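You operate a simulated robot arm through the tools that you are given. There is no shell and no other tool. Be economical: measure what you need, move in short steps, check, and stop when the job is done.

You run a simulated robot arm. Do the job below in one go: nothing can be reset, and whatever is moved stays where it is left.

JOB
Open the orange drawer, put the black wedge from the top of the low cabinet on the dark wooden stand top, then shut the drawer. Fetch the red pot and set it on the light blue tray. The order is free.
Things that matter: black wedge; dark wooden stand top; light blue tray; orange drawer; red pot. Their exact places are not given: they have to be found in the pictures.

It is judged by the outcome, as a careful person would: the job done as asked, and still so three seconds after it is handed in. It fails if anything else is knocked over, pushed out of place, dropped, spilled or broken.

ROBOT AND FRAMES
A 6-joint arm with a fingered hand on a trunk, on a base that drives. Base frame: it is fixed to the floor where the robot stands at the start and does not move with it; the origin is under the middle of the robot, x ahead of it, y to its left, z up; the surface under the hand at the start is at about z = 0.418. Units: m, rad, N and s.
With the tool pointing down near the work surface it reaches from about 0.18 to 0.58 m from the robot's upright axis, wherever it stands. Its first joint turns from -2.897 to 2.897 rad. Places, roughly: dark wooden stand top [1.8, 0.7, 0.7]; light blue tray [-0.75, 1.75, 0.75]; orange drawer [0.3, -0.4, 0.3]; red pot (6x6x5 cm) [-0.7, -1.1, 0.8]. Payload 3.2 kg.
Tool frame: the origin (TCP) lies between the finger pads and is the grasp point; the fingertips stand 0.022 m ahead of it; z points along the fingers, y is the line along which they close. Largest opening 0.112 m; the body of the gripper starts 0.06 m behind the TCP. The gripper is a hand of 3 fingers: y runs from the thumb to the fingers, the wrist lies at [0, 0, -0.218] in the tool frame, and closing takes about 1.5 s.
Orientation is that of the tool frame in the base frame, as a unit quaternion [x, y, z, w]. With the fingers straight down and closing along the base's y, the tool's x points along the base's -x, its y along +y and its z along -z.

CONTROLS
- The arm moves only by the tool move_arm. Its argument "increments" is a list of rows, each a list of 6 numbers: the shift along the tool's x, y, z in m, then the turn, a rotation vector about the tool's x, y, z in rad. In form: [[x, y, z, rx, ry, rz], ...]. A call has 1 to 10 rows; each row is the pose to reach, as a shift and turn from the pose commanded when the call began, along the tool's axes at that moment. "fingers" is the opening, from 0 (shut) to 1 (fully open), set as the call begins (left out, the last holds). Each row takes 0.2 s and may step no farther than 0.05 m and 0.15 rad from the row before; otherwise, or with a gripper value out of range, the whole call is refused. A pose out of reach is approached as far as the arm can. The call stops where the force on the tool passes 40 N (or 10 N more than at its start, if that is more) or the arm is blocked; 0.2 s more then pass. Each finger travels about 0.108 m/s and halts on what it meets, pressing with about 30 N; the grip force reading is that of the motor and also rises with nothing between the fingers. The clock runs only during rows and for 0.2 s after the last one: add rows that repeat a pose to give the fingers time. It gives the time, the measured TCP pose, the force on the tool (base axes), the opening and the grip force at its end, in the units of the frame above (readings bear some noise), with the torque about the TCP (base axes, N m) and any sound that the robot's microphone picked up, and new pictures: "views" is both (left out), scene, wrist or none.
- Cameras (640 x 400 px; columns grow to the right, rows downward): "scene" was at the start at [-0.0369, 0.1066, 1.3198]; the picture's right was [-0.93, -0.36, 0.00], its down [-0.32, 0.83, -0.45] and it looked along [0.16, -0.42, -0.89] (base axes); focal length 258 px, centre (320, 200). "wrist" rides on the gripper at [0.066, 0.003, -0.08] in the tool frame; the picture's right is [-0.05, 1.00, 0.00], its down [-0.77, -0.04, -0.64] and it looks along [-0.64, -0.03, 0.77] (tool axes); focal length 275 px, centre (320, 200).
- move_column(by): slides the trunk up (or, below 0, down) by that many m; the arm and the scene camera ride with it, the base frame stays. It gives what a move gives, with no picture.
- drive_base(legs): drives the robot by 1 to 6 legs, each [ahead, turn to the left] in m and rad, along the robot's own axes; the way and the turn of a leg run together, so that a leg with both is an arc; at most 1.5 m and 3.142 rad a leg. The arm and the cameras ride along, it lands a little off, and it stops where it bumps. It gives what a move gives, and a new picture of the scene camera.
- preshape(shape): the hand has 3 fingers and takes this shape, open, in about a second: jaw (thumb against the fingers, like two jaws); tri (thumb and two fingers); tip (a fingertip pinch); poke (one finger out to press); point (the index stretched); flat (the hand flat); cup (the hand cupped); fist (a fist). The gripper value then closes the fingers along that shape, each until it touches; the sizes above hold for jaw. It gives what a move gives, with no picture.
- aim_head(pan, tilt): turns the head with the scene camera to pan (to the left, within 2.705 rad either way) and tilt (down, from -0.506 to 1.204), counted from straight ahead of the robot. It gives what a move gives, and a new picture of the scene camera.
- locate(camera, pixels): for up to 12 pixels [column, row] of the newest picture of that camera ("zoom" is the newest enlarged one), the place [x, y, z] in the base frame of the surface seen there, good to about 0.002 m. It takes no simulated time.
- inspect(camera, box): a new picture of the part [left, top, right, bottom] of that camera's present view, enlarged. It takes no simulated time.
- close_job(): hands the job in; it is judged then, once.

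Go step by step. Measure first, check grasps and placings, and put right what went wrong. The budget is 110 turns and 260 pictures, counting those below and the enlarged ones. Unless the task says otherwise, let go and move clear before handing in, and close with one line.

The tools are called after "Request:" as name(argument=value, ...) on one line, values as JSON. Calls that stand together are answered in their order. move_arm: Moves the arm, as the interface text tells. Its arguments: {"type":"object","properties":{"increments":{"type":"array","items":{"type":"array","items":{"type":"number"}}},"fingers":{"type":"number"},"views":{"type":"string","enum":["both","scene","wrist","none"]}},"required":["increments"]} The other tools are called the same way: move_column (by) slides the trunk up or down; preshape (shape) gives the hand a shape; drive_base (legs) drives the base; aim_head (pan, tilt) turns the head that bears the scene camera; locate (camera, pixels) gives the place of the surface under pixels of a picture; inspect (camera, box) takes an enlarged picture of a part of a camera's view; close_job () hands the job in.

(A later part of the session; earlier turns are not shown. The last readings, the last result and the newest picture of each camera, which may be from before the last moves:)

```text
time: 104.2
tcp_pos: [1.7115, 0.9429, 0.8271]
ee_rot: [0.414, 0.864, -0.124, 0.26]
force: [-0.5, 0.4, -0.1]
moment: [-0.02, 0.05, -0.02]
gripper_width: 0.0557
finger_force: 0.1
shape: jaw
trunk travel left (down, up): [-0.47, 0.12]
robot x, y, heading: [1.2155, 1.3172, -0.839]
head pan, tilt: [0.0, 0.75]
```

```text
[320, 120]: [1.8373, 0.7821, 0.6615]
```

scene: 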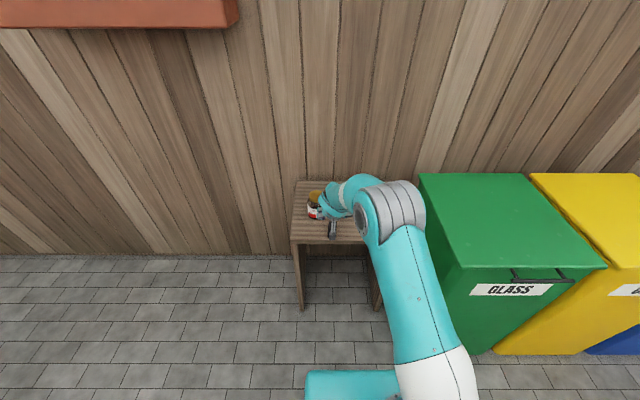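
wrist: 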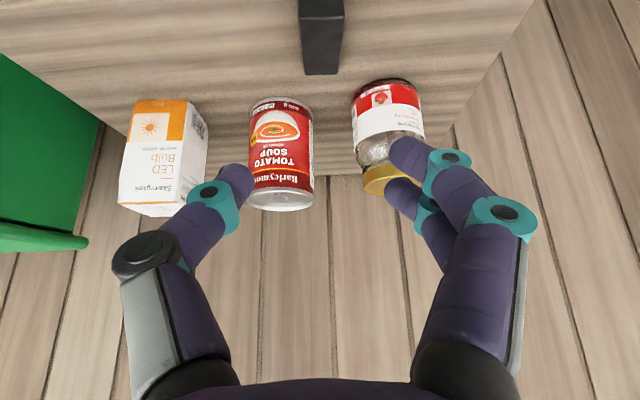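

Wedge at (1.84,0.78) region, jar and can undisturbed. Back away and return to face the drawer, retracing the path with the arm over free floor.

Request:
drive_base(legs=[[-0.3, 0], [0, 1.571], [-0.9, 0], [-0.89, 0], [0, -1.571]])

Request:
aim_head(pan=0.0, tilt=0.9)

```text
time: 122.5
tcp_pos: [0.1911, -0.0394, 0.8272]
ee_rot: [0.411, 0.865, -0.123, 0.26]
force: [-0.2, 0.2, -0.8]
moment: [0.03, 0.0, -0.02]
gripper_width: 0.0553
finger_force: 0.0
shape: jaw
trunk travel left (down, up): [-0.47, 0.12]
robot x, y, heading: [-0.3087, 0.3311, -0.834]
head pan, tilt: [0.0, 0.75]
```

scene: 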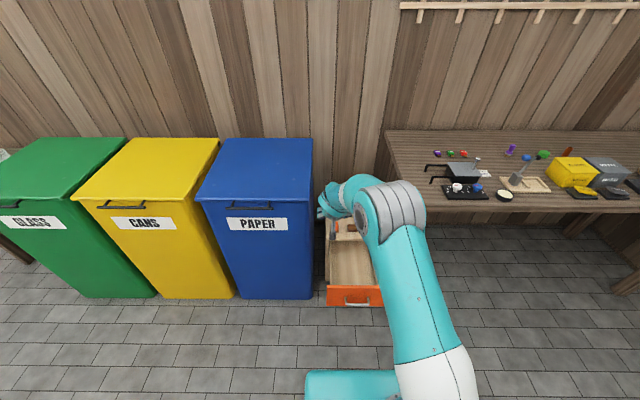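

```text
time: 123.2
tcp_pos: [0.1923, -0.0406, 0.8267]
ee_rot: [0.411, 0.865, -0.123, 0.26]
force: [0.0, 0.7, 0.3]
moment: [-0.02, -0.01, 0.02]
gripper_width: 0.0556
finger_force: 0.0
shape: jaw
trunk travel left (down, up): [-0.47, 0.12]
robot x, y, heading: [-0.307, 0.3293, -0.837]
head pan, tilt: [0.0, 0.901]
```

scene: 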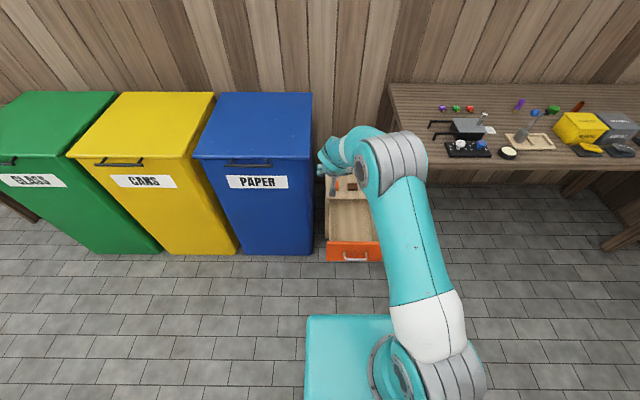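

Now facing the open drawer. Locate panel and bar, then set up to push.

Request:
locate(camera="scene", pixels=[[345, 256], [355, 258], [367, 256], [330, 243], [378, 243], [335, 250], [350, 244]])

Request:
drive_base(legs=[[-0.35, 0]])

Request:
move_column(by=-0.3)

```text
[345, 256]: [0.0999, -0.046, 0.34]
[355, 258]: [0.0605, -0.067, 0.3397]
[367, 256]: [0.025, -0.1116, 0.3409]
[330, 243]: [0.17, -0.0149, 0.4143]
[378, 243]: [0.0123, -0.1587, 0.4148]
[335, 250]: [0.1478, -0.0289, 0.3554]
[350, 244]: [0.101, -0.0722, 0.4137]
```

```text
time: 125.5
tcp_pos: [-0.0453, 0.2212, 0.8274]
ee_rot: [0.411, 0.865, -0.123, 0.261]
force: [0.2, -1.0, 0.0]
moment: [0.03, -0.03, -0.02]
gripper_width: 0.0554
finger_force: 0.1
shape: jaw
trunk travel left (down, up): [-0.47, 0.12]
robot x, y, heading: [-0.5439, 0.5884, -0.833]
head pan, tilt: [0.0, 0.901]
```

scene: 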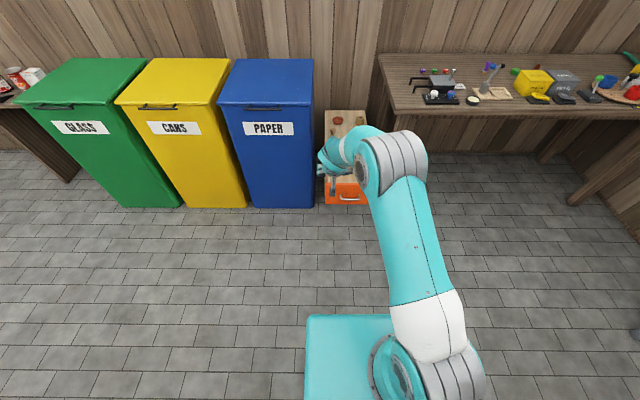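

```text
time: 128.5
tcp_pos: [-0.0439, 0.2198, 0.5283]
ee_rot: [0.411, 0.865, -0.123, 0.26]
force: [-0.3, 0.1, 1.1]
moment: [-0.02, 0.01, 0.03]
gripper_width: 0.0551
finger_force: 0.0
shape: jaw
trunk travel left (down, up): [-0.17, 0.42]
robot x, y, heading: [-0.542, 0.5874, -0.831]
head pan, tilt: [0.0, 0.901]
```

Panel face is at t≈-0.12 (opened 0.248). Close the fingers, tilt a bit more and line up with the panel centre above the bar.

Request:
move_arm(increments=[[0.015, -0.021, 0.0244, 0, -0.05, 0], [0.03, -0.042, 0.0488, 0, -0.1, 0], [0.045, -0.063, 0.0732, 0, -0.15, 0], [0.06, -0.084, 0.0976, 0, -0.2, 0], [0.0745, -0.1047, 0.122, 0, -0.2, 0], [0.0745, -0.1047, 0.122, 0, -0.2, 0]], fingers=0)

```text
time: 129.9
tcp_pos: [-0.0938, 0.151, 0.3911]
ee_rot: [0.402, 0.835, -0.171, 0.335]
force: [0.0, 0.2, 0.3]
moment: [0.01, 0.02, 0.01]
gripper_width: 0.0
finger_force: 30.3
shape: jaw
out of reach, approached as far as the arm can: row 4, 5, 6
trunk travel left (down, up): [-0.17, 0.42]
robot x, y, heading: [-0.5429, 0.5917, -0.835]
head pan, tilt: [0.0, 0.901]
```

scene: 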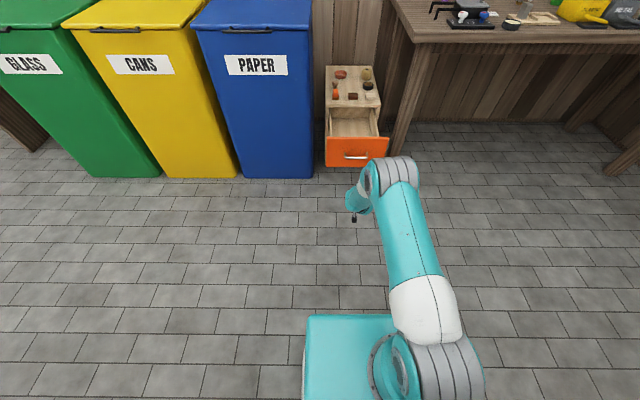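
wrist: 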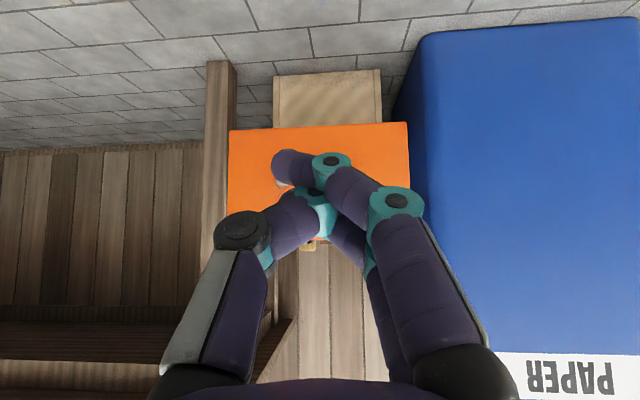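

Fingers point at the panel just above the bar. Drive ahead 0.45 m, pushing the drawer.

Request:
drive_base(legs=[[0.3, 0]])

Request:
inspect(camera="wrist", box=[0, 0, 640, 400])

```text
time: 132.0
tcp_pos: [0.1097, -0.0741, 0.3904]
ee_rot: [0.402, 0.835, -0.171, 0.334]
force: [0.1, 0.7, 0.1]
moment: [-0.01, -0.03, 0.01]
gripper_width: 0.0
finger_force: 29.7
shape: jaw
trunk travel left (down, up): [-0.17, 0.42]
robot x, y, heading: [-0.3376, 0.3645, -0.835]
head pan, tilt: [0.0, 0.901]
```

scene: 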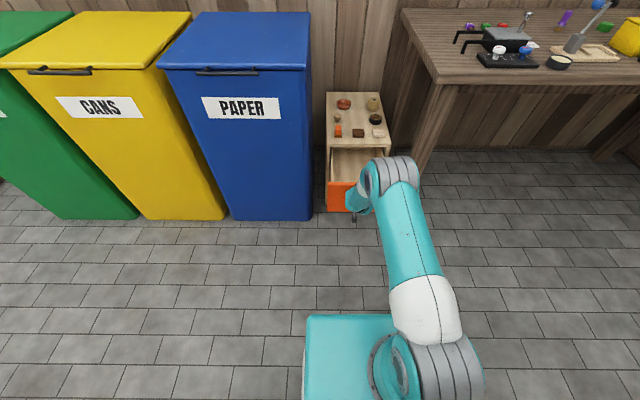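

```text
1.00 times, centred on (320, 200) of wrist (not enlarged: the box is as wide or as high as the picture)
```

zoom: 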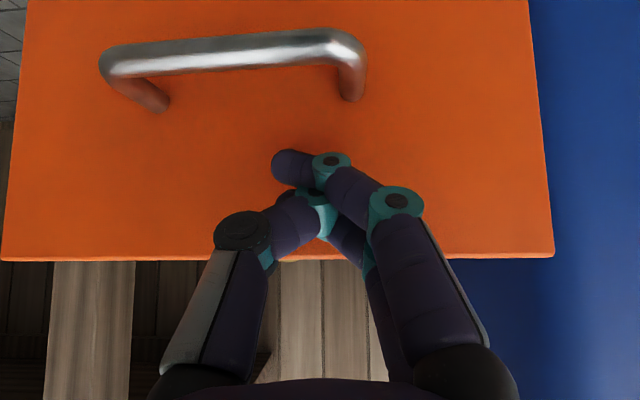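

Fingertips are at the panel above the bar. Continue pushing 0.2 m.

Request:
drive_base(legs=[[0.2, 0]])

Request:
drive_base(legs=[[0.04, 0]])

Request:
inspect(camera="wrist", box=[0, 0, 640, 400])

Request:
inspect(camera="scene", box=[290, 80, 450, 260])

```text
time: 133.6
tcp_pos: [0.2443, -0.2206, 0.3908]
ee_rot: [0.401, 0.835, -0.171, 0.335]
force: [0.2, 0.4, 0.7]
moment: [0.03, 0.0, 0.01]
gripper_width: 0.0001
finger_force: 29.9
shape: jaw
trunk travel left (down, up): [-0.17, 0.42]
robot x, y, heading: [-0.2043, 0.2196, -0.83]
head pan, tilt: [0.0, 0.901]
```

scene: 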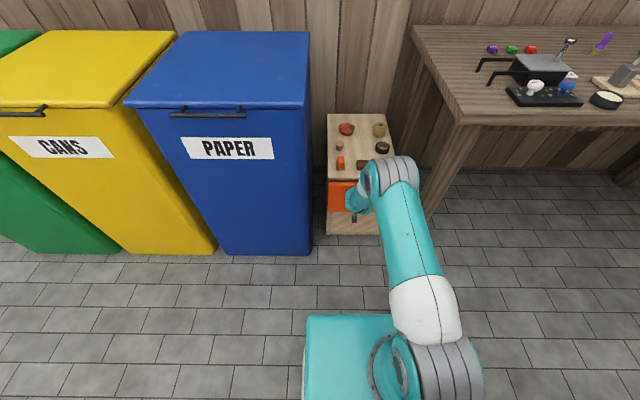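

```text
time: 134.5
tcp_pos: [0.2644, -0.2367, 0.3839]
ee_rot: [0.399, 0.842, -0.166, 0.324]
force: [-6.9, 6.2, 1.2]
moment: [-0.05, -0.01, -0.22]
gripper_width: 0.0
finger_force: 29.7
shape: jaw
trunk travel left (down, up): [-0.17, 0.42]
robot x, y, heading: [-0.1856, 0.1949, -0.829]
head pan, tilt: [0.0, 0.901]
stopped in leg 1: the force on the tool passed its limit at 57 N (the readings are from after the stop); the commanded pose is now the measured one
```

scene: 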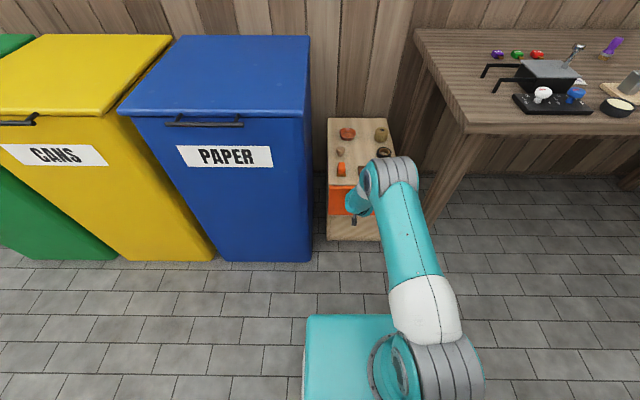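

```text
1.00 times, centred on (320, 200) of wrist (not enlarged: the box is as wide or as high as the picture)
```

zoom: 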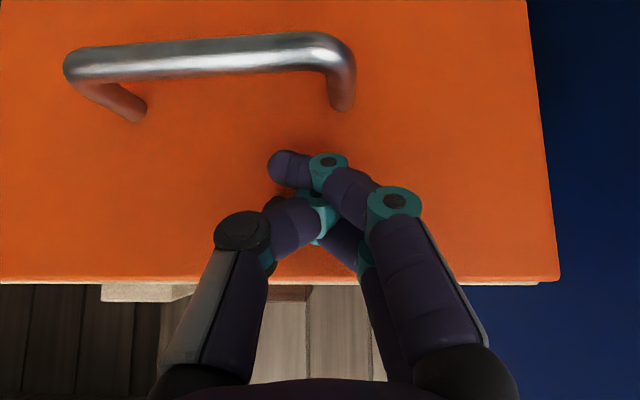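

```text
2.22 times, centred on (370, 170) of scene
```

zoom: 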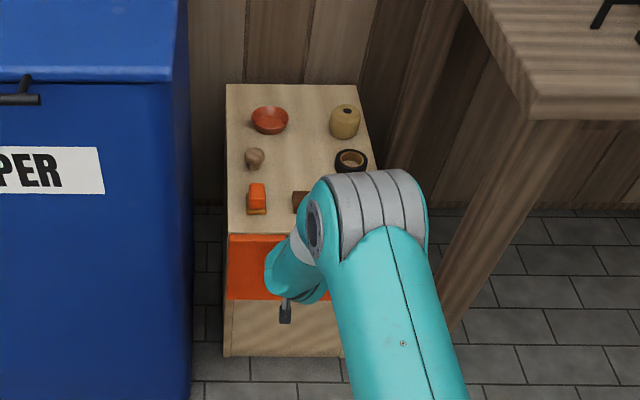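

The push stopped at the end stop (57 N) and the drawer looks shut. Back off and verify its closed position.

Request:
drive_base(legs=[[-0.3, 0]])

Request:
inspect(camera="wrist", box=[0, 0, 640, 400])

Request:
inspect(camera="scene", box=[300, 80, 420, 190])

```text
time: 136.6
tcp_pos: [0.0629, -0.0144, 0.3835]
ee_rot: [0.397, 0.842, -0.166, 0.326]
force: [0.0, -0.1, 0.2]
moment: [-0.02, -0.02, -0.02]
gripper_width: 0.0
finger_force: 30.4
shape: jaw
trunk travel left (down, up): [-0.17, 0.42]
robot x, y, heading: [-0.3868, 0.4169, -0.819]
head pan, tilt: [0.0, 0.901]
```

scene: 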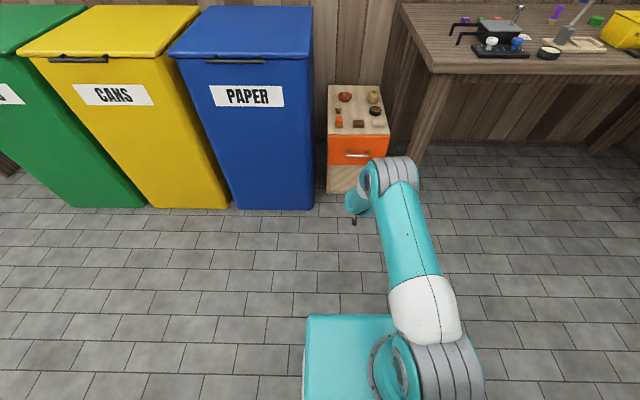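

```text
1.00 times, centred on (320, 200) of wrist (not enlarged: the box is as wide or as high as the picture)
```

zoom: 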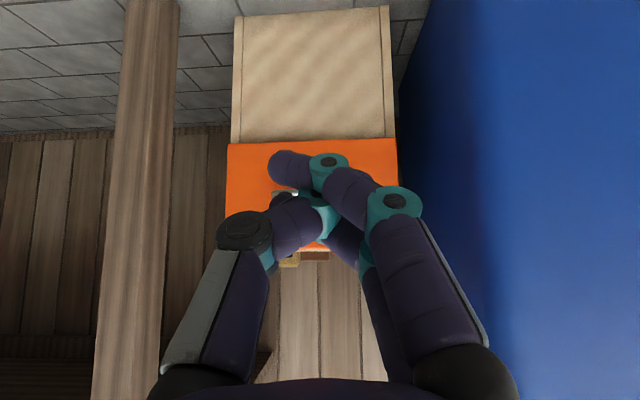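

```text
3.64 times, centred on (360, 135) of scene
```

zoom: 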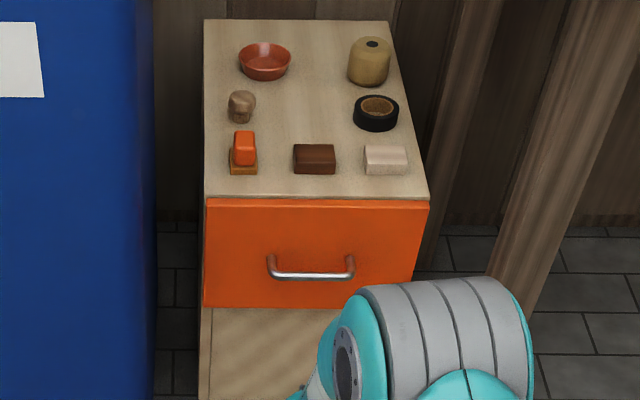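

Request:
locate(camera="zoom", pixels=[[290, 274], [335, 276], [220, 195], [400, 195], [230, 240], [390, 240]])

```text
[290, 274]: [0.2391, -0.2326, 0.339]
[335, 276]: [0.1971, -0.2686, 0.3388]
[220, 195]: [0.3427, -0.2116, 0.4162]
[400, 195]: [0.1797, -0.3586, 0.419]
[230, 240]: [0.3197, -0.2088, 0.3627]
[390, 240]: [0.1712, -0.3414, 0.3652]
```

The bar is back at its starting position — the drawer is shut and the cabinet items are in place. Next the pot: raise the trunk and look toward the bench and that side of the room.

Request:
move_column(by=0.42)

Request:
aim_head(pan=-1.3, tilt=0.6)

```text
refused: 0.42 is not a number from -0.4 to 0.4
```

```text
time: 138.0
tcp_pos: [0.0637, -0.0154, 0.3836]
ee_rot: [0.397, 0.842, -0.166, 0.326]
force: [0.6, 0.7, 0.1]
moment: [-0.01, -0.01, 0.0]
gripper_width: 0.0003
finger_force: 29.6
shape: jaw
trunk travel left (down, up): [-0.17, 0.42]
robot x, y, heading: [-0.3855, 0.4127, -0.823]
head pan, tilt: [-1.3, 0.6]
```

scene: 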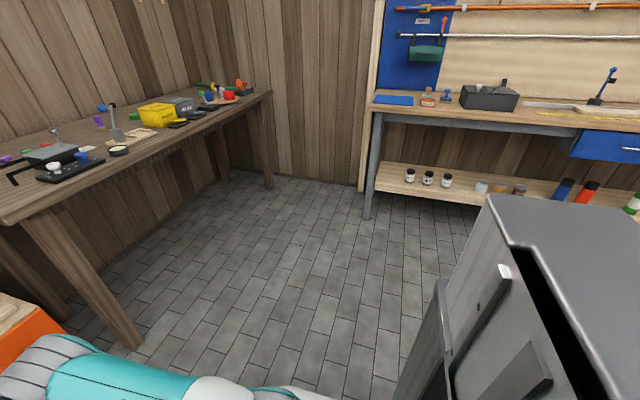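

Request:
locate(camera="scene", pixels=[[370, 217], [373, 105], [580, 130], [268, 188], [270, 95], [230, 95], [362, 190]])

Request:
move_column(by=0.4)

```text
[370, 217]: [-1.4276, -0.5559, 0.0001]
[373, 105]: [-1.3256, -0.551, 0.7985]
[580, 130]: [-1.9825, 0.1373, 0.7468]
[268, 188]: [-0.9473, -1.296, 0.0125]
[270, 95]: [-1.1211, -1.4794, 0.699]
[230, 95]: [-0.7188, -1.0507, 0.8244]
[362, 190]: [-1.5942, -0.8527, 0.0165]
```

```text
time: 141.8
tcp_pos: [0.0624, -0.0139, 0.784]
ee_rot: [0.397, 0.842, -0.166, 0.327]
force: [-0.1, 0.4, -0.4]
moment: [-0.02, 0.02, 0.0]
gripper_width: 0.0
finger_force: 30.7
shape: jaw
trunk travel left (down, up): [-0.57, 0.02]
robot x, y, heading: [-0.3843, 0.4106, -0.822]
head pan, tilt: [-1.3, 0.6]
```

The second bench front is at s≈-1.36 for t>0.48, so I'll back diagonally into the space in front of the pot. First raise and retract the hand.

Request:
move_arm(increments=[[-0.0126, -0.001, -0.043, 0, 0.06, 0], [-0.025, -0.002, -0.086, 0, 0.12, 0], [-0.038, -0.003, -0.129, 0, 0.18, 0], [-0.05, -0.004, -0.172, 0, 0.24, 0], [-0.063, -0.004, -0.215, 0, 0.3, 0]], fingers=0.9, views="none")

Request:
drive_base(legs=[[0, 1.939], [-1.046, 0]])

```text
time: 143.1
tcp_pos: [0.0, 0.0658, 0.9842]
ee_rot: [0.417, 0.881, -0.105, 0.196]
force: [-0.2, 1.3, 0.2]
moment: [0.01, 0.01, 0.01]
gripper_width: 0.1008
finger_force: 0.1
shape: jaw
trunk travel left (down, up): [-0.57, 0.02]
robot x, y, heading: [-0.3852, 0.4155, -0.82]
head pan, tilt: [-1.3, 0.6]
```

```text
time: 153.1
tcp_pos: [-0.6486, -0.043, 0.9844]
ee_rot: [-0.501, 0.837, 0.104, 0.196]
force: [0.9, 0.1, -1.4]
moment: [0.03, 0.04, 0.01]
gripper_width: 0.1007
finger_force: 0.1
shape: jaw
trunk travel left (down, up): [-0.57, 0.02]
robot x, y, heading: [-0.8269, -0.5359, 1.138]
head pan, tilt: [-1.3, 0.6]
```

scene: 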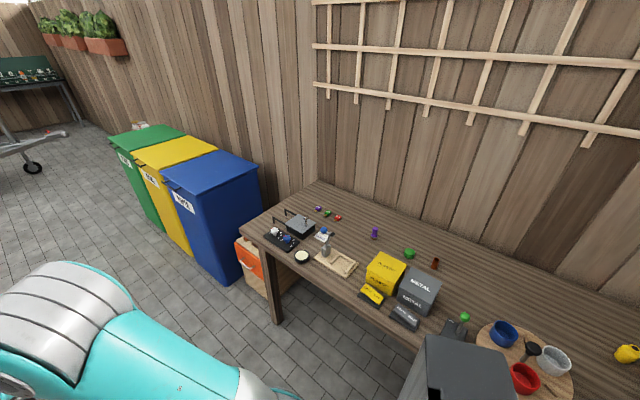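

Robot is at (-0.827,-0.536), 0.56 m from the pot. Turn right to face it, then look.

Request:
drive_base(legs=[[0, -2.57]])

Request:
aim_head(pan=0.0, tilt=1.0)

Request:
inspect(camera="wrist", box=[0, 0, 640, 400])

```text
time: 159.6
tcp_pos: [-0.6992, -1.0395, 0.9841]
ee_rot: [0.655, 0.722, -0.157, 0.158]
force: [0.1, 0.8, 1.0]
moment: [0.01, 0.0, 0.02]
gripper_width: 0.1008
finger_force: 0.1
shape: jaw
trunk travel left (down, up): [-0.57, 0.02]
robot x, y, heading: [-0.825, -0.534, -1.415]
head pan, tilt: [-1.3, 0.6]
```

scene: 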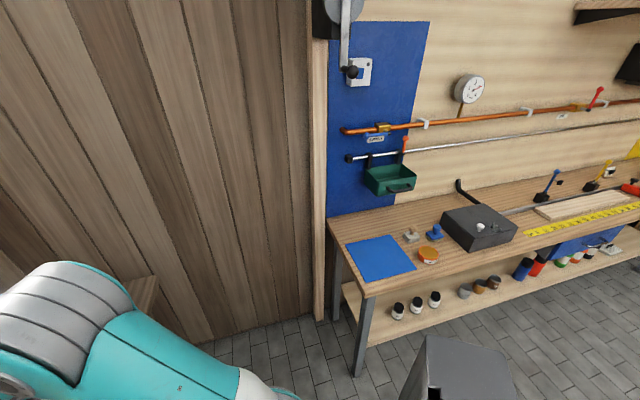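

```text
time: 161.0
tcp_pos: [-0.6991, -1.039, 0.9838]
ee_rot: [0.655, 0.722, -0.158, 0.157]
force: [0.1, -0.4, 0.0]
moment: [0.0, -0.03, 0.01]
gripper_width: 0.1005
finger_force: 0.0
shape: jaw
trunk travel left (down, up): [-0.57, 0.02]
robot x, y, heading: [-0.826, -0.5337, -1.415]
head pan, tilt: [0.0, 1.0]
```

scene: 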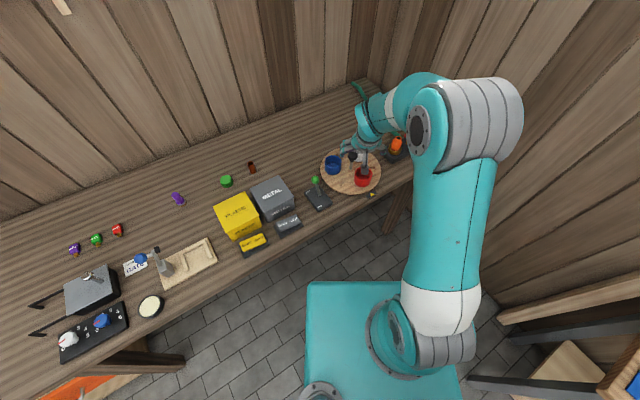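

```text
1.00 times, centred on (320, 200) of wrist (not enlarged: the box is as wide or as high as the picture)
```

zoom: 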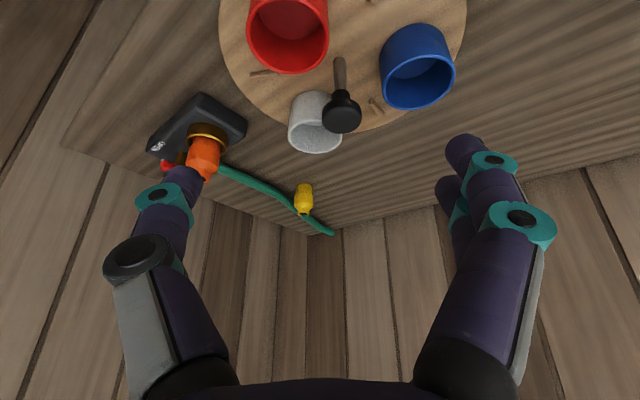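

The red pot is at (289,30) in the wrist image. Zoom in from both cameras and measure.

Request:
locate(camera="zoom", pixels=[[250, 35], [327, 40], [288, 70], [288, 40], [341, 112], [339, 65], [263, 72], [228, 50], [384, 60], [375, 105], [330, 10]])

Request:
inspect(camera="scene", box=[300, 130, 430, 210])

Request:
locate(camera="zoom", pixels=[[270, 210], [340, 215], [305, 195], [305, 230], [305, 280], [270, 250], [345, 250], [165, 165], [80, 240], [260, 130], [360, 310]])

```text
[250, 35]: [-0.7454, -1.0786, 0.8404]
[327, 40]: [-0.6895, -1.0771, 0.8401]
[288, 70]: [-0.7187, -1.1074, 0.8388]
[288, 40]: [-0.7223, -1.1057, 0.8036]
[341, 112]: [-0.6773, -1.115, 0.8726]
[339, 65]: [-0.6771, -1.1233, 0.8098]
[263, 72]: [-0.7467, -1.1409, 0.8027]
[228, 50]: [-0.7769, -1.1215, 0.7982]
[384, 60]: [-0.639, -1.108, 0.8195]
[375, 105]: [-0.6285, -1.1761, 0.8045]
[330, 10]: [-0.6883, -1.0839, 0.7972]
```

```text
4.92 times, centred on (365, 170) of scene
```

zoom: 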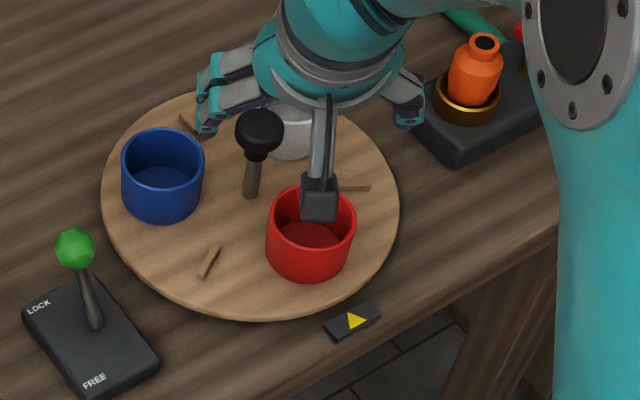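

```text
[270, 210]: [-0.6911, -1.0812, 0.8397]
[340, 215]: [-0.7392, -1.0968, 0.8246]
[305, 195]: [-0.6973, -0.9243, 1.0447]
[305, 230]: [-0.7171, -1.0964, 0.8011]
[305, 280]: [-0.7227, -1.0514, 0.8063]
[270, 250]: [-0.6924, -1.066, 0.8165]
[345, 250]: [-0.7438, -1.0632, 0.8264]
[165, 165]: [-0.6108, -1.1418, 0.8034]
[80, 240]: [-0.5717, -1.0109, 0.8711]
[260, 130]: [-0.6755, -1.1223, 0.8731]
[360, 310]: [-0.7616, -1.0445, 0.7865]
```

Pot rim centre (-0.7175,-1.0785), radius 0.029, rim z 0.84, base about 0.797. The centre post is at (-0.677,-1.118), so I'll close along about 45° (tangential). First bring the tool nearly vertical and yaw it, at height.

Request:
move_arm(increments=[[0, 0, 0, 0, 0.12, 0], [0, 0, 0, 0, 0.24, 0], [0, 0, 0, 0, 0.35, 0]], views="none")

Request:
move_arm(increments=[[0, 0, 0, 0, 0, -0.14], [0, 0, 0, 0, 0, -0.28], [0, 0, 0, 0, 0, -0.42], [0, 0, 0, 0, 0, -0.55], [0, 0, 0, 0, 0, -0.68]])

```text
time: 161.8
tcp_pos: [-0.6997, -1.0396, 0.9839]
ee_rot: [0.672, 0.739, -0.039, 0.028]
force: [-0.1, 0.3, -0.2]
moment: [0.0, -0.05, 0.02]
gripper_width: 0.1006
finger_force: 0.1
shape: jaw
trunk travel left (down, up): [-0.57, 0.02]
robot x, y, heading: [-0.8252, -0.5345, -1.416]
head pan, tilt: [0.0, 1.0]
```

```text
time: 163.0
tcp_pos: [-0.6987, -1.0382, 0.9834]
ee_rot: [0.387, 0.921, -0.049, 0.013]
force: [0.0, -0.5, 0.1]
moment: [-0.02, 0.02, 0.01]
gripper_width: 0.1006
finger_force: 0.0
shape: jaw
trunk travel left (down, up): [-0.57, 0.02]
robot x, y, heading: [-0.8236, -0.5333, -1.417]
head pan, tilt: [0.0, 1.0]
```

scene: 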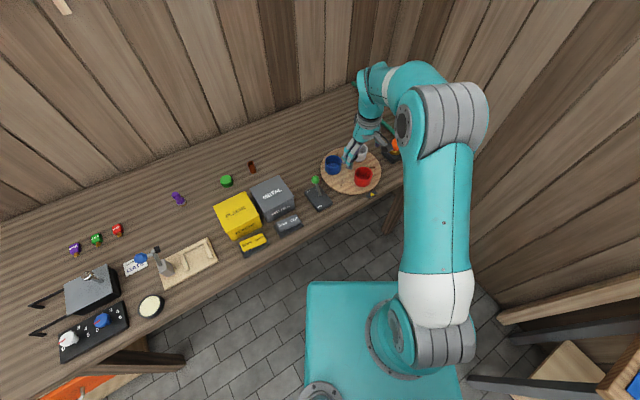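
wrist: 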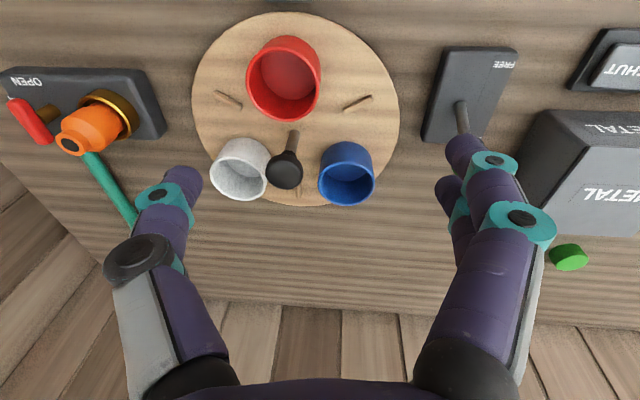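

The view confirms a clear tangential grip. Move over the pot to z 0.92.

Request:
move_arm(increments=[[-0.006, -0.018, 0.02, 0, 0, 0], [-0.0116, -0.0363, 0.04, 0, 0, 0], [-0.0116, -0.0363, 0.0674, 0, 0, 0], [-0.0116, -0.0363, 0.0674, 0, 0, 0]])

```text
time: 164.0
tcp_pos: [-0.7184, -1.0792, 0.9186]
ee_rot: [0.388, 0.92, -0.05, 0.015]
force: [1.0, -0.5, 0.2]
moment: [0.0, -0.04, 0.04]
gripper_width: 0.1006
finger_force: 0.0
shape: jaw
trunk travel left (down, up): [-0.57, 0.02]
robot x, y, heading: [-0.8264, -0.5308, -1.412]
head pan, tilt: [0.0, 1.0]
```

scene: 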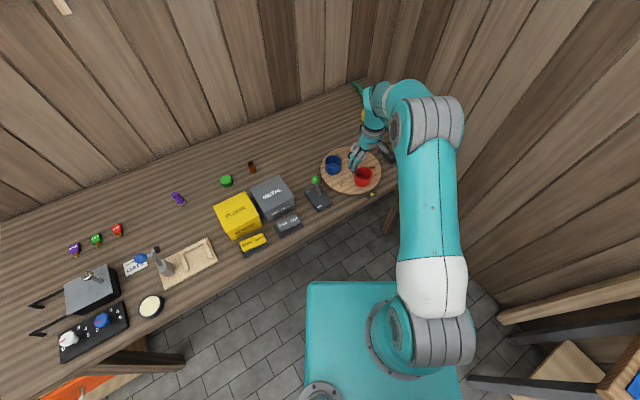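
wrist: 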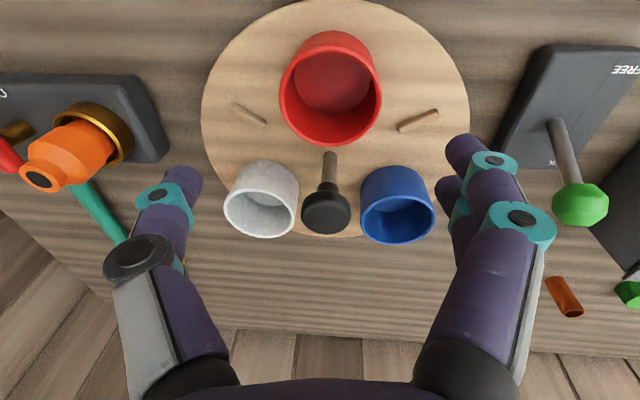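

Pot aligned. Descend vertically 8.8 cm.

Request:
move_arm(increments=[[0.002, 0.0025, 0.03, 0, 0, 0], [0.0037, 0.0047, 0.06, 0, 0, 0], [0.005, 0.0063, 0.078, 0, 0, 0], [0.0055, 0.007, 0.0876, 0, 0, 0], [0.0055, 0.007, 0.0876, 0, 0, 0]], views="wrist")

```text
time: 165.2
tcp_pos: [-0.7176, -1.0812, 0.8319]
ee_rot: [0.387, 0.921, -0.049, 0.014]
force: [0.1, 0.6, 0.1]
moment: [-0.03, 0.0, 0.0]
gripper_width: 0.1008
finger_force: 0.1
shape: jaw
trunk travel left (down, up): [-0.57, 0.02]
robot x, y, heading: [-0.8229, -0.5326, -1.414]
head pan, tilt: [0.0, 1.0]
```

wrist: 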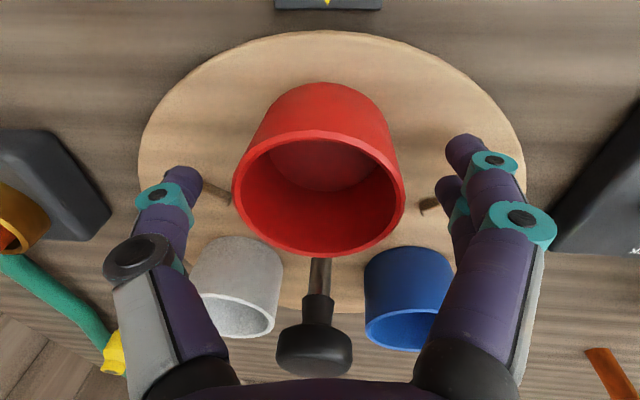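

Pot centred between thumb and fingers. Close.

Request:
move_arm(increments=[[0, 0, 0.004, 0, 0, 0], [0, 0, 0.004, 0, 0, 0], [0, 0, 0.004, 0, 0, 0], [0, 0, 0.004, 0, 0, 0], [0, 0, 0.004, 0, 0, 0], [0, 0, 0.004, 0, 0, 0]], fingers=0, views="wrist")

```text
time: 166.6
tcp_pos: [-0.7169, -1.0809, 0.8287]
ee_rot: [0.387, 0.921, -0.047, 0.014]
force: [-0.7, 0.2, -0.3]
moment: [-0.02, 0.01, 0.02]
gripper_width: 0.0461
finger_force: 30.0
shape: jaw
trunk travel left (down, up): [-0.57, 0.02]
robot x, y, heading: [-0.8247, -0.5347, -1.417]
head pan, tilt: [0.0, 1.0]
```

wrist: 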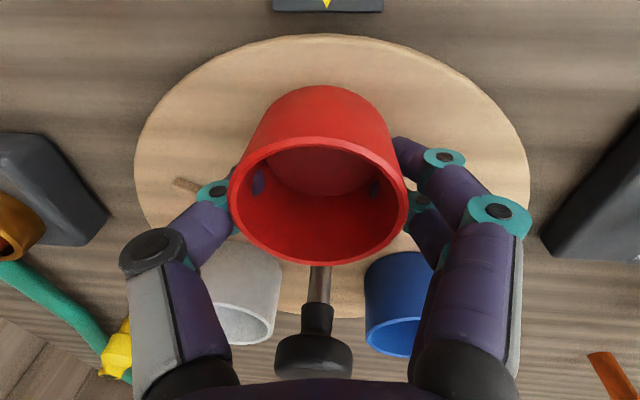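

Gripped (0.046 at the lower wall). Lift straight up.

Request:
move_arm(increments=[[0, -0.001, -0.015, 0, 0, 0], [-0.002, -0.003, -0.04, 0, 0, 0], [-0.005, -0.007, -0.085, 0, 0, 0], [-0.008, -0.01, -0.13, 0, 0, 0], [-0.008, -0.01, -0.13, 0, 0, 0]])

```text
time: 167.8
tcp_pos: [-0.7183, -1.0815, 0.9599]
ee_rot: [0.387, 0.921, -0.047, 0.014]
force: [0.2, -0.8, -0.2]
moment: [0.0, 0.02, -0.03]
gripper_width: 0.0459
finger_force: 29.6
shape: jaw
trunk travel left (down, up): [-0.57, 0.02]
robot x, y, heading: [-0.8248, -0.5343, -1.412]
head pan, tilt: [0.0, 1.0]
```

scene: 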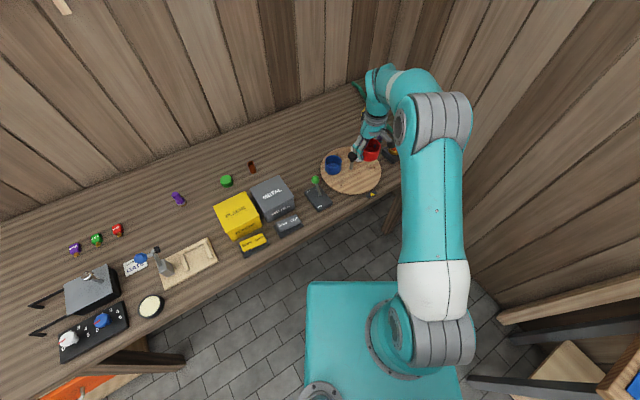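
wrist: 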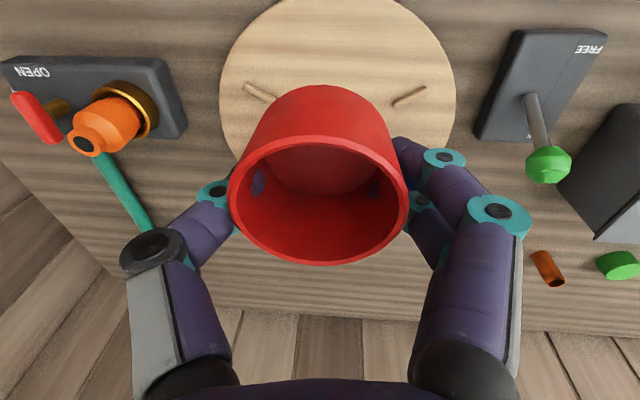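

Pot is up. Turn the base left away from the bench, then survey the white table.

Request:
drive_base(legs=[[0, 2.55], [0.4, 0]])

Request:
aim_head(pan=0.5, tilt=0.45)

```text
time: 176.3
tcp_pos: [-0.4406, 0.3413, 0.9579]
ee_rot: [0.768, -0.639, 0.001, -0.05]
force: [-0.2, -0.1, -0.7]
moment: [-0.02, 0.01, 0.02]
gripper_width: 0.0457
finger_force: 30.1
shape: jaw
trunk travel left (down, up): [-0.57, 0.02]
robot x, y, heading: [-0.6563, -0.1764, 1.132]
head pan, tilt: [0.0, 1.0]
```

scene: 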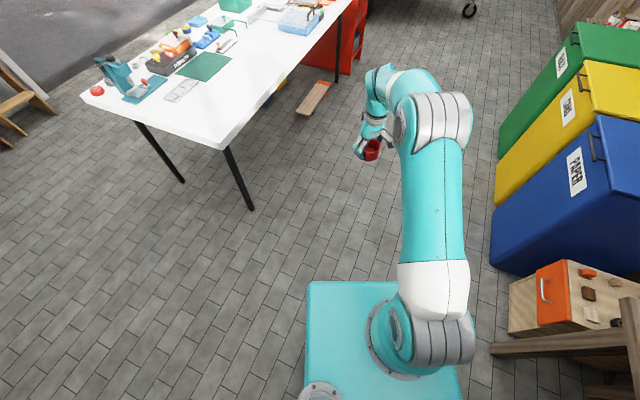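

```text
time: 177.3
tcp_pos: [-0.4412, 0.3411, 0.9604]
ee_rot: [0.768, -0.639, 0.001, -0.049]
force: [-0.4, -0.1, -0.2]
moment: [0.02, 0.02, -0.03]
gripper_width: 0.0454
finger_force: 30.2
shape: jaw
trunk travel left (down, up): [-0.57, 0.02]
robot x, y, heading: [-0.6594, -0.1728, 1.138]
head pan, tilt: [0.499, 0.45]
```

scene: 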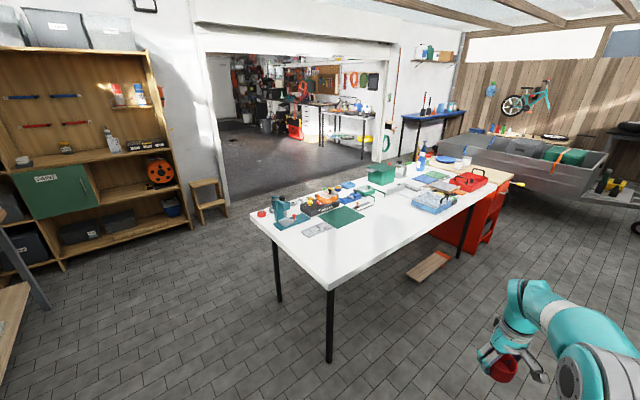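

The table's left end and far side are accessible. Locate table corners, stool and surroundings, and zoom on the tray.

Request:
locate(camera="scene", pixels=[[327, 286], [252, 215], [505, 183], [370, 178], [205, 222], [228, 212], [70, 270], [190, 240], [278, 300], [350, 183], [240, 195], [330, 360]])

Request:
inspect(camera="scene", box=[240, 150, 400, 250])

```text
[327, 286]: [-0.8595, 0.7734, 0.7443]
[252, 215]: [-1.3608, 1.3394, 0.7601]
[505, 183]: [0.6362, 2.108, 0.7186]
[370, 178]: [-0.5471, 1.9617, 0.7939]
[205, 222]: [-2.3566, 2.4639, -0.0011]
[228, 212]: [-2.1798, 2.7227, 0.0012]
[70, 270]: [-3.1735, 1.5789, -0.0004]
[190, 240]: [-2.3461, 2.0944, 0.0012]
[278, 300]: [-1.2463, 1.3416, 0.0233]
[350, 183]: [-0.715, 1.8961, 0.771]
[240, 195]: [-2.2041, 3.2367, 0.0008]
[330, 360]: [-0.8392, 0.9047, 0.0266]
```

```text
4.00 times, centred on (320, 200) of scene
```

zoom: 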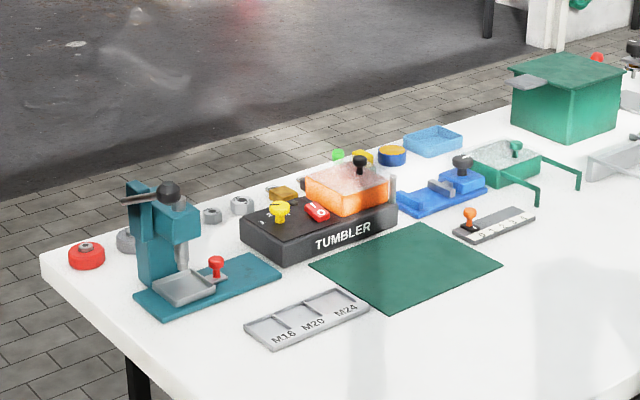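

Request:
locate(camera="zoom", pixels=[[433, 148], [404, 140], [432, 128], [462, 138], [435, 158], [420, 145], [447, 145], [391, 155], [360, 158], [505, 155], [460, 175], [45, 258]])

```text
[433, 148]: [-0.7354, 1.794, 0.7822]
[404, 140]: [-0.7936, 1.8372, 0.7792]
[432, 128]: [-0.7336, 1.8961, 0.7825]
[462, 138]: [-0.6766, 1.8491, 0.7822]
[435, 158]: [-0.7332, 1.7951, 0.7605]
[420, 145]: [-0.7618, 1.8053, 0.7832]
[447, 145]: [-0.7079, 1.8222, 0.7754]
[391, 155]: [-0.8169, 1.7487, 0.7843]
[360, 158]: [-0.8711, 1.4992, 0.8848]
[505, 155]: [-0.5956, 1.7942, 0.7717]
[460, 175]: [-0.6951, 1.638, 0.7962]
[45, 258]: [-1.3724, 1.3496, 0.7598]
```

Tray corners: (-0.794,1.837), (-0.734,1.896), (-0.677,1.849), (-0.735,1.794), rim z 0.782, centre about (-0.735,1.845). I'll drive round the left end of the table to its far side in stages.

Request:
drive_base(legs=[[0, 1.216], [1.0, 0], [1.0, 0]])

Request:
aim_head(pan=-1.5, tilt=0.5)

```text
time: 190.2
tcp_pos: [-2.4339, 1.6622, 0.9593]
ee_rot: [0.994, -0.099, -0.028, -0.041]
force: [1.0, -0.1, -1.2]
moment: [0.0, 0.01, -0.01]
gripper_width: 0.0455
finger_force: 30.0
shape: jaw
trunk travel left (down, up): [-0.57, 0.02]
robot x, y, heading: [-2.0369, 1.2688, 2.331]
head pan, tilt: [0.499, 0.45]
```

scene: 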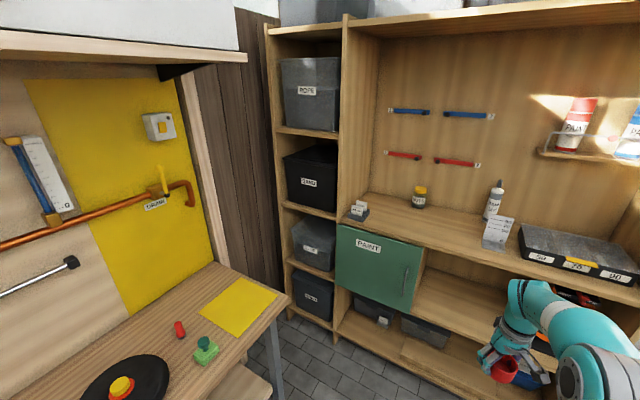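

```text
time: 192.2
tcp_pos: [-2.4338, 1.6623, 0.9598]
ee_rot: [0.994, -0.098, -0.027, -0.041]
force: [-0.8, 0.3, 0.1]
moment: [0.01, -0.04, 0.01]
gripper_width: 0.0454
finger_force: 30.3
shape: jaw
trunk travel left (down, up): [-0.57, 0.02]
robot x, y, heading: [-2.0383, 1.2677, 2.33]
head pan, tilt: [-1.499, 0.499]
```

scene: 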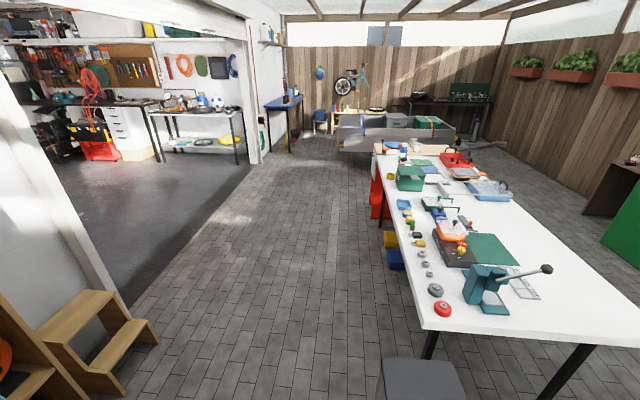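

Far side is clear. Check the height of the tall green box at (410,172) and the tray's surroundings before sweeping the arm over.

Request:
locate(camera="scene", pixels=[[410, 170], [400, 172], [405, 205], [400, 203], [410, 206], [390, 176], [402, 152], [406, 220], [433, 208], [440, 232]])

Request:
inspect(camera="scene", box=[370, 150, 470, 270])

Request:
drive_base(legs=[[0, -1.598], [1.34, 0]])

```text
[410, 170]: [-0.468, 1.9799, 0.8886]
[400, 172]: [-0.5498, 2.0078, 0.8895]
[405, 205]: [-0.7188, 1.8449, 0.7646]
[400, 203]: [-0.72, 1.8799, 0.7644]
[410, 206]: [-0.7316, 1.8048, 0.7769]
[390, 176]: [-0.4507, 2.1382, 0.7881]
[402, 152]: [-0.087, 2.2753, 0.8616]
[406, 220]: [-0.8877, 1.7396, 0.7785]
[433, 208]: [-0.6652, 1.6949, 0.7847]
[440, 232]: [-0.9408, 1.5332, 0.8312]
```

```text
3.33 times, centred on (420, 210) of scene
```

zoom: 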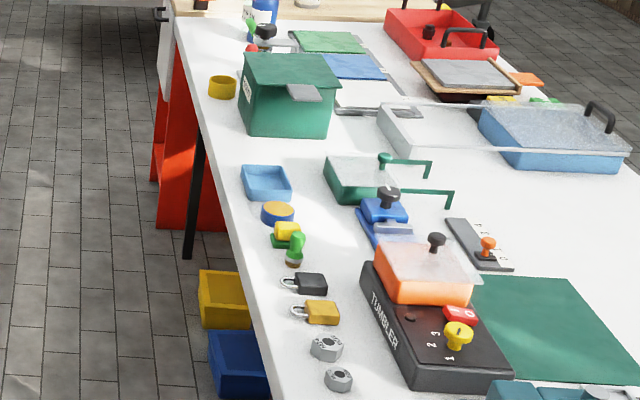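

```text
time: 202.7
tcp_pos: [-0.6439, 2.5367, 0.9593]
ee_rot: [-0.623, 0.781, -0.01, 0.048]
force: [0.6, 0.4, 0.2]
moment: [0.04, 0.01, 0.02]
gripper_width: 0.0449
finger_force: 30.2
shape: jaw
trunk travel left (down, up): [-0.57, 0.02]
robot x, y, heading: [-1.0469, 2.1513, 0.732]
head pan, tilt: [-1.499, 0.499]
```

scene: 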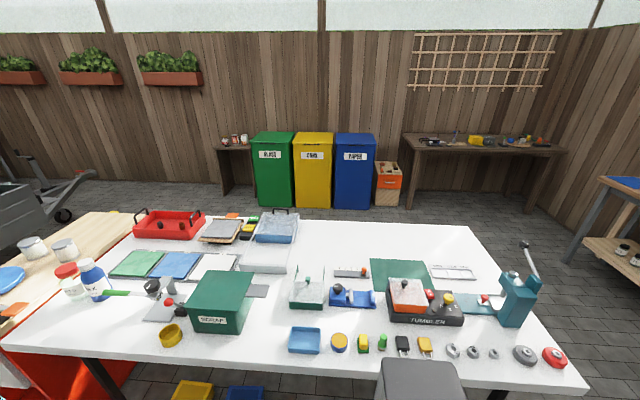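

Tray floor is z≈0.7645; the green box top (0.889) is below the pot's bottom (≈0.928). Turn right 1.54 rad to bring the arm over the table toward the tray.

Request:
drive_base(legs=[[0, -1.54]])

Request:
aim_head(pan=0.0, tilt=1.0)

Request:
inspect(camera="wrist", box=[0, 0, 640, 400])

```text
time: 206.9
tcp_pos: [-0.6515, 1.7587, 0.9591]
ee_rot: [0.099, 0.994, -0.042, 0.028]
force: [-0.3, -0.1, 0.0]
moment: [-0.01, 0.01, 0.01]
gripper_width: 0.0448
finger_force: 29.9
shape: jaw
trunk travel left (down, up): [-0.57, 0.02]
robot x, y, heading: [-1.049, 2.1544, -0.813]
head pan, tilt: [-1.499, 0.499]
```

scene: 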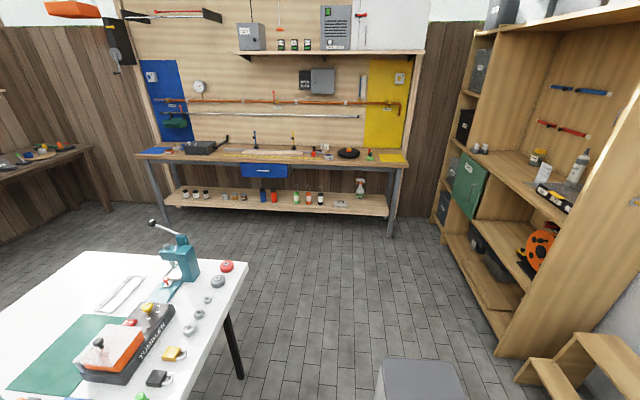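

```text
time: 208.5
tcp_pos: [-0.6494, 1.7579, 0.9593]
ee_rot: [0.099, 0.994, -0.041, 0.028]
force: [-0.1, 0.0, -0.3]
moment: [0.0, 0.03, 0.01]
gripper_width: 0.045
finger_force: 29.9
shape: jaw
trunk travel left (down, up): [-0.57, 0.02]
robot x, y, heading: [-1.0446, 2.1501, -0.815]
head pan, tilt: [0.0, 1.0]
```

scene: 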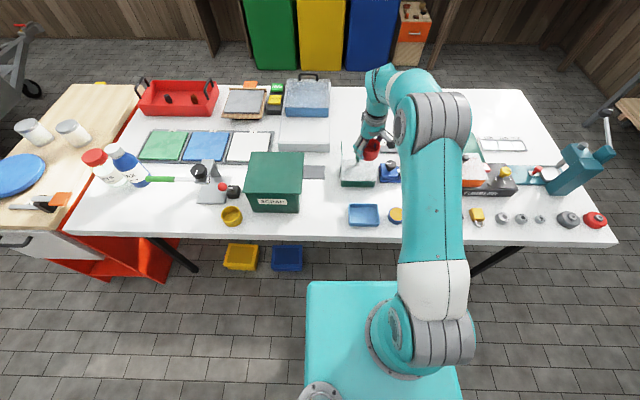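

```text
1.00 times, centred on (320, 200) of wrist (not enlarged: the box is as wide or as high as the picture)
```

zoom: 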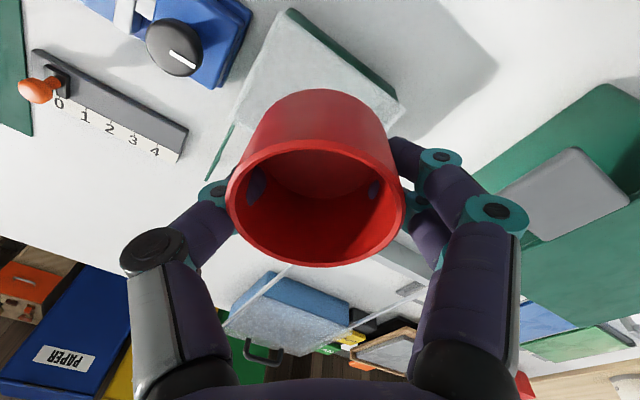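

Now the tray is at (364,215) in the scene; zoom and measure it precisely.

Request:
inspect(camera="scene", box=[330, 185, 420, 245])

Request:
locate(camera="scene", pixels=[[349, 205], [379, 205], [349, 226], [379, 226], [364, 215], [396, 215], [380, 180], [345, 183], [370, 155]])

```text
6.67 times, centred on (375, 215) of scene
```

zoom: 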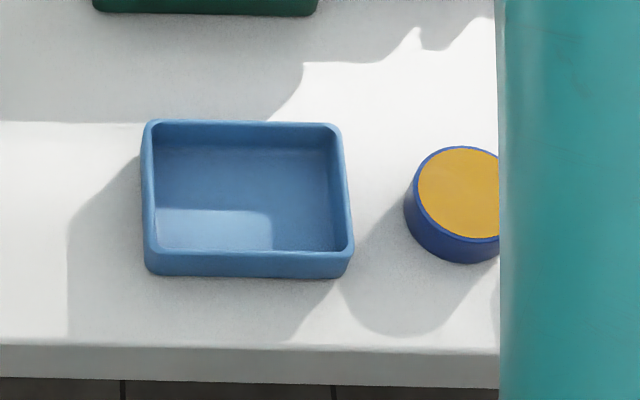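

```text
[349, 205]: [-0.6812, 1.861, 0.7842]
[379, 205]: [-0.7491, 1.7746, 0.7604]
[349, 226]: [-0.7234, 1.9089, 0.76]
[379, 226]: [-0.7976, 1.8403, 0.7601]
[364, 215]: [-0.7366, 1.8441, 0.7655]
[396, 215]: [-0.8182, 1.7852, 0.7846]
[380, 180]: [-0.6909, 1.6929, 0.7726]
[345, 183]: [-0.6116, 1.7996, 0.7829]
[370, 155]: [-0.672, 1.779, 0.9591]
```

Request:
locate(camera="zoom", pixels=[[160, 165], [322, 165], [160, 245], [328, 245], [149, 200], [345, 200], [245, 124], [247, 253], [242, 200]])

```text
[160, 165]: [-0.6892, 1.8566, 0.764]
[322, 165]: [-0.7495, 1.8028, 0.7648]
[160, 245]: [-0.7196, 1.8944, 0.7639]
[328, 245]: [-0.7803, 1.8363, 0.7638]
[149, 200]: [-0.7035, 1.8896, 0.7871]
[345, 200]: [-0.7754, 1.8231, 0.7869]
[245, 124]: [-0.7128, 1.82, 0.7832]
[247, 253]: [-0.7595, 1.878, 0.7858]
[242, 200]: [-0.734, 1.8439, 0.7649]
```

The pot (Ø5.8 cm) fits the tray (interior about 9×6.8 cm), but my fingertips now sit below where the tray rim would be. I'll set the pot briefly on free table between the yellow ring and the tray and regrasp it higher. Measure that spot.

Request:
locate(camera="scene", pixels=[[300, 226], [315, 225], [315, 208], [330, 218], [300, 212], [241, 218], [345, 218], [310, 236], [275, 212]])

Request:
inspect(camera="scene", box=[210, 150, 420, 260])

```text
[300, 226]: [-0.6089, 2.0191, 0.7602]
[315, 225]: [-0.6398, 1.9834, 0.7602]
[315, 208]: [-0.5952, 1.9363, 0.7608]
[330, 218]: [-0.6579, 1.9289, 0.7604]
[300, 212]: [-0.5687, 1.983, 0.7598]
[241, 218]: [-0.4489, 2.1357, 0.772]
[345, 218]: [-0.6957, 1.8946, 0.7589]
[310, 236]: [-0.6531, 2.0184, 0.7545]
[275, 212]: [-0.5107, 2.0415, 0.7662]
```

```text
3.05 times, centred on (315, 205) of scene
```

zoom: 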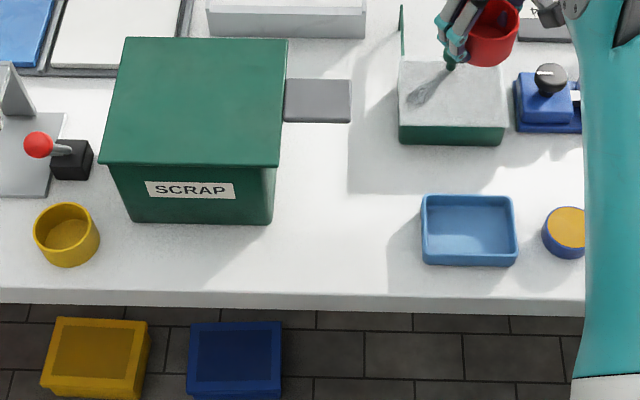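

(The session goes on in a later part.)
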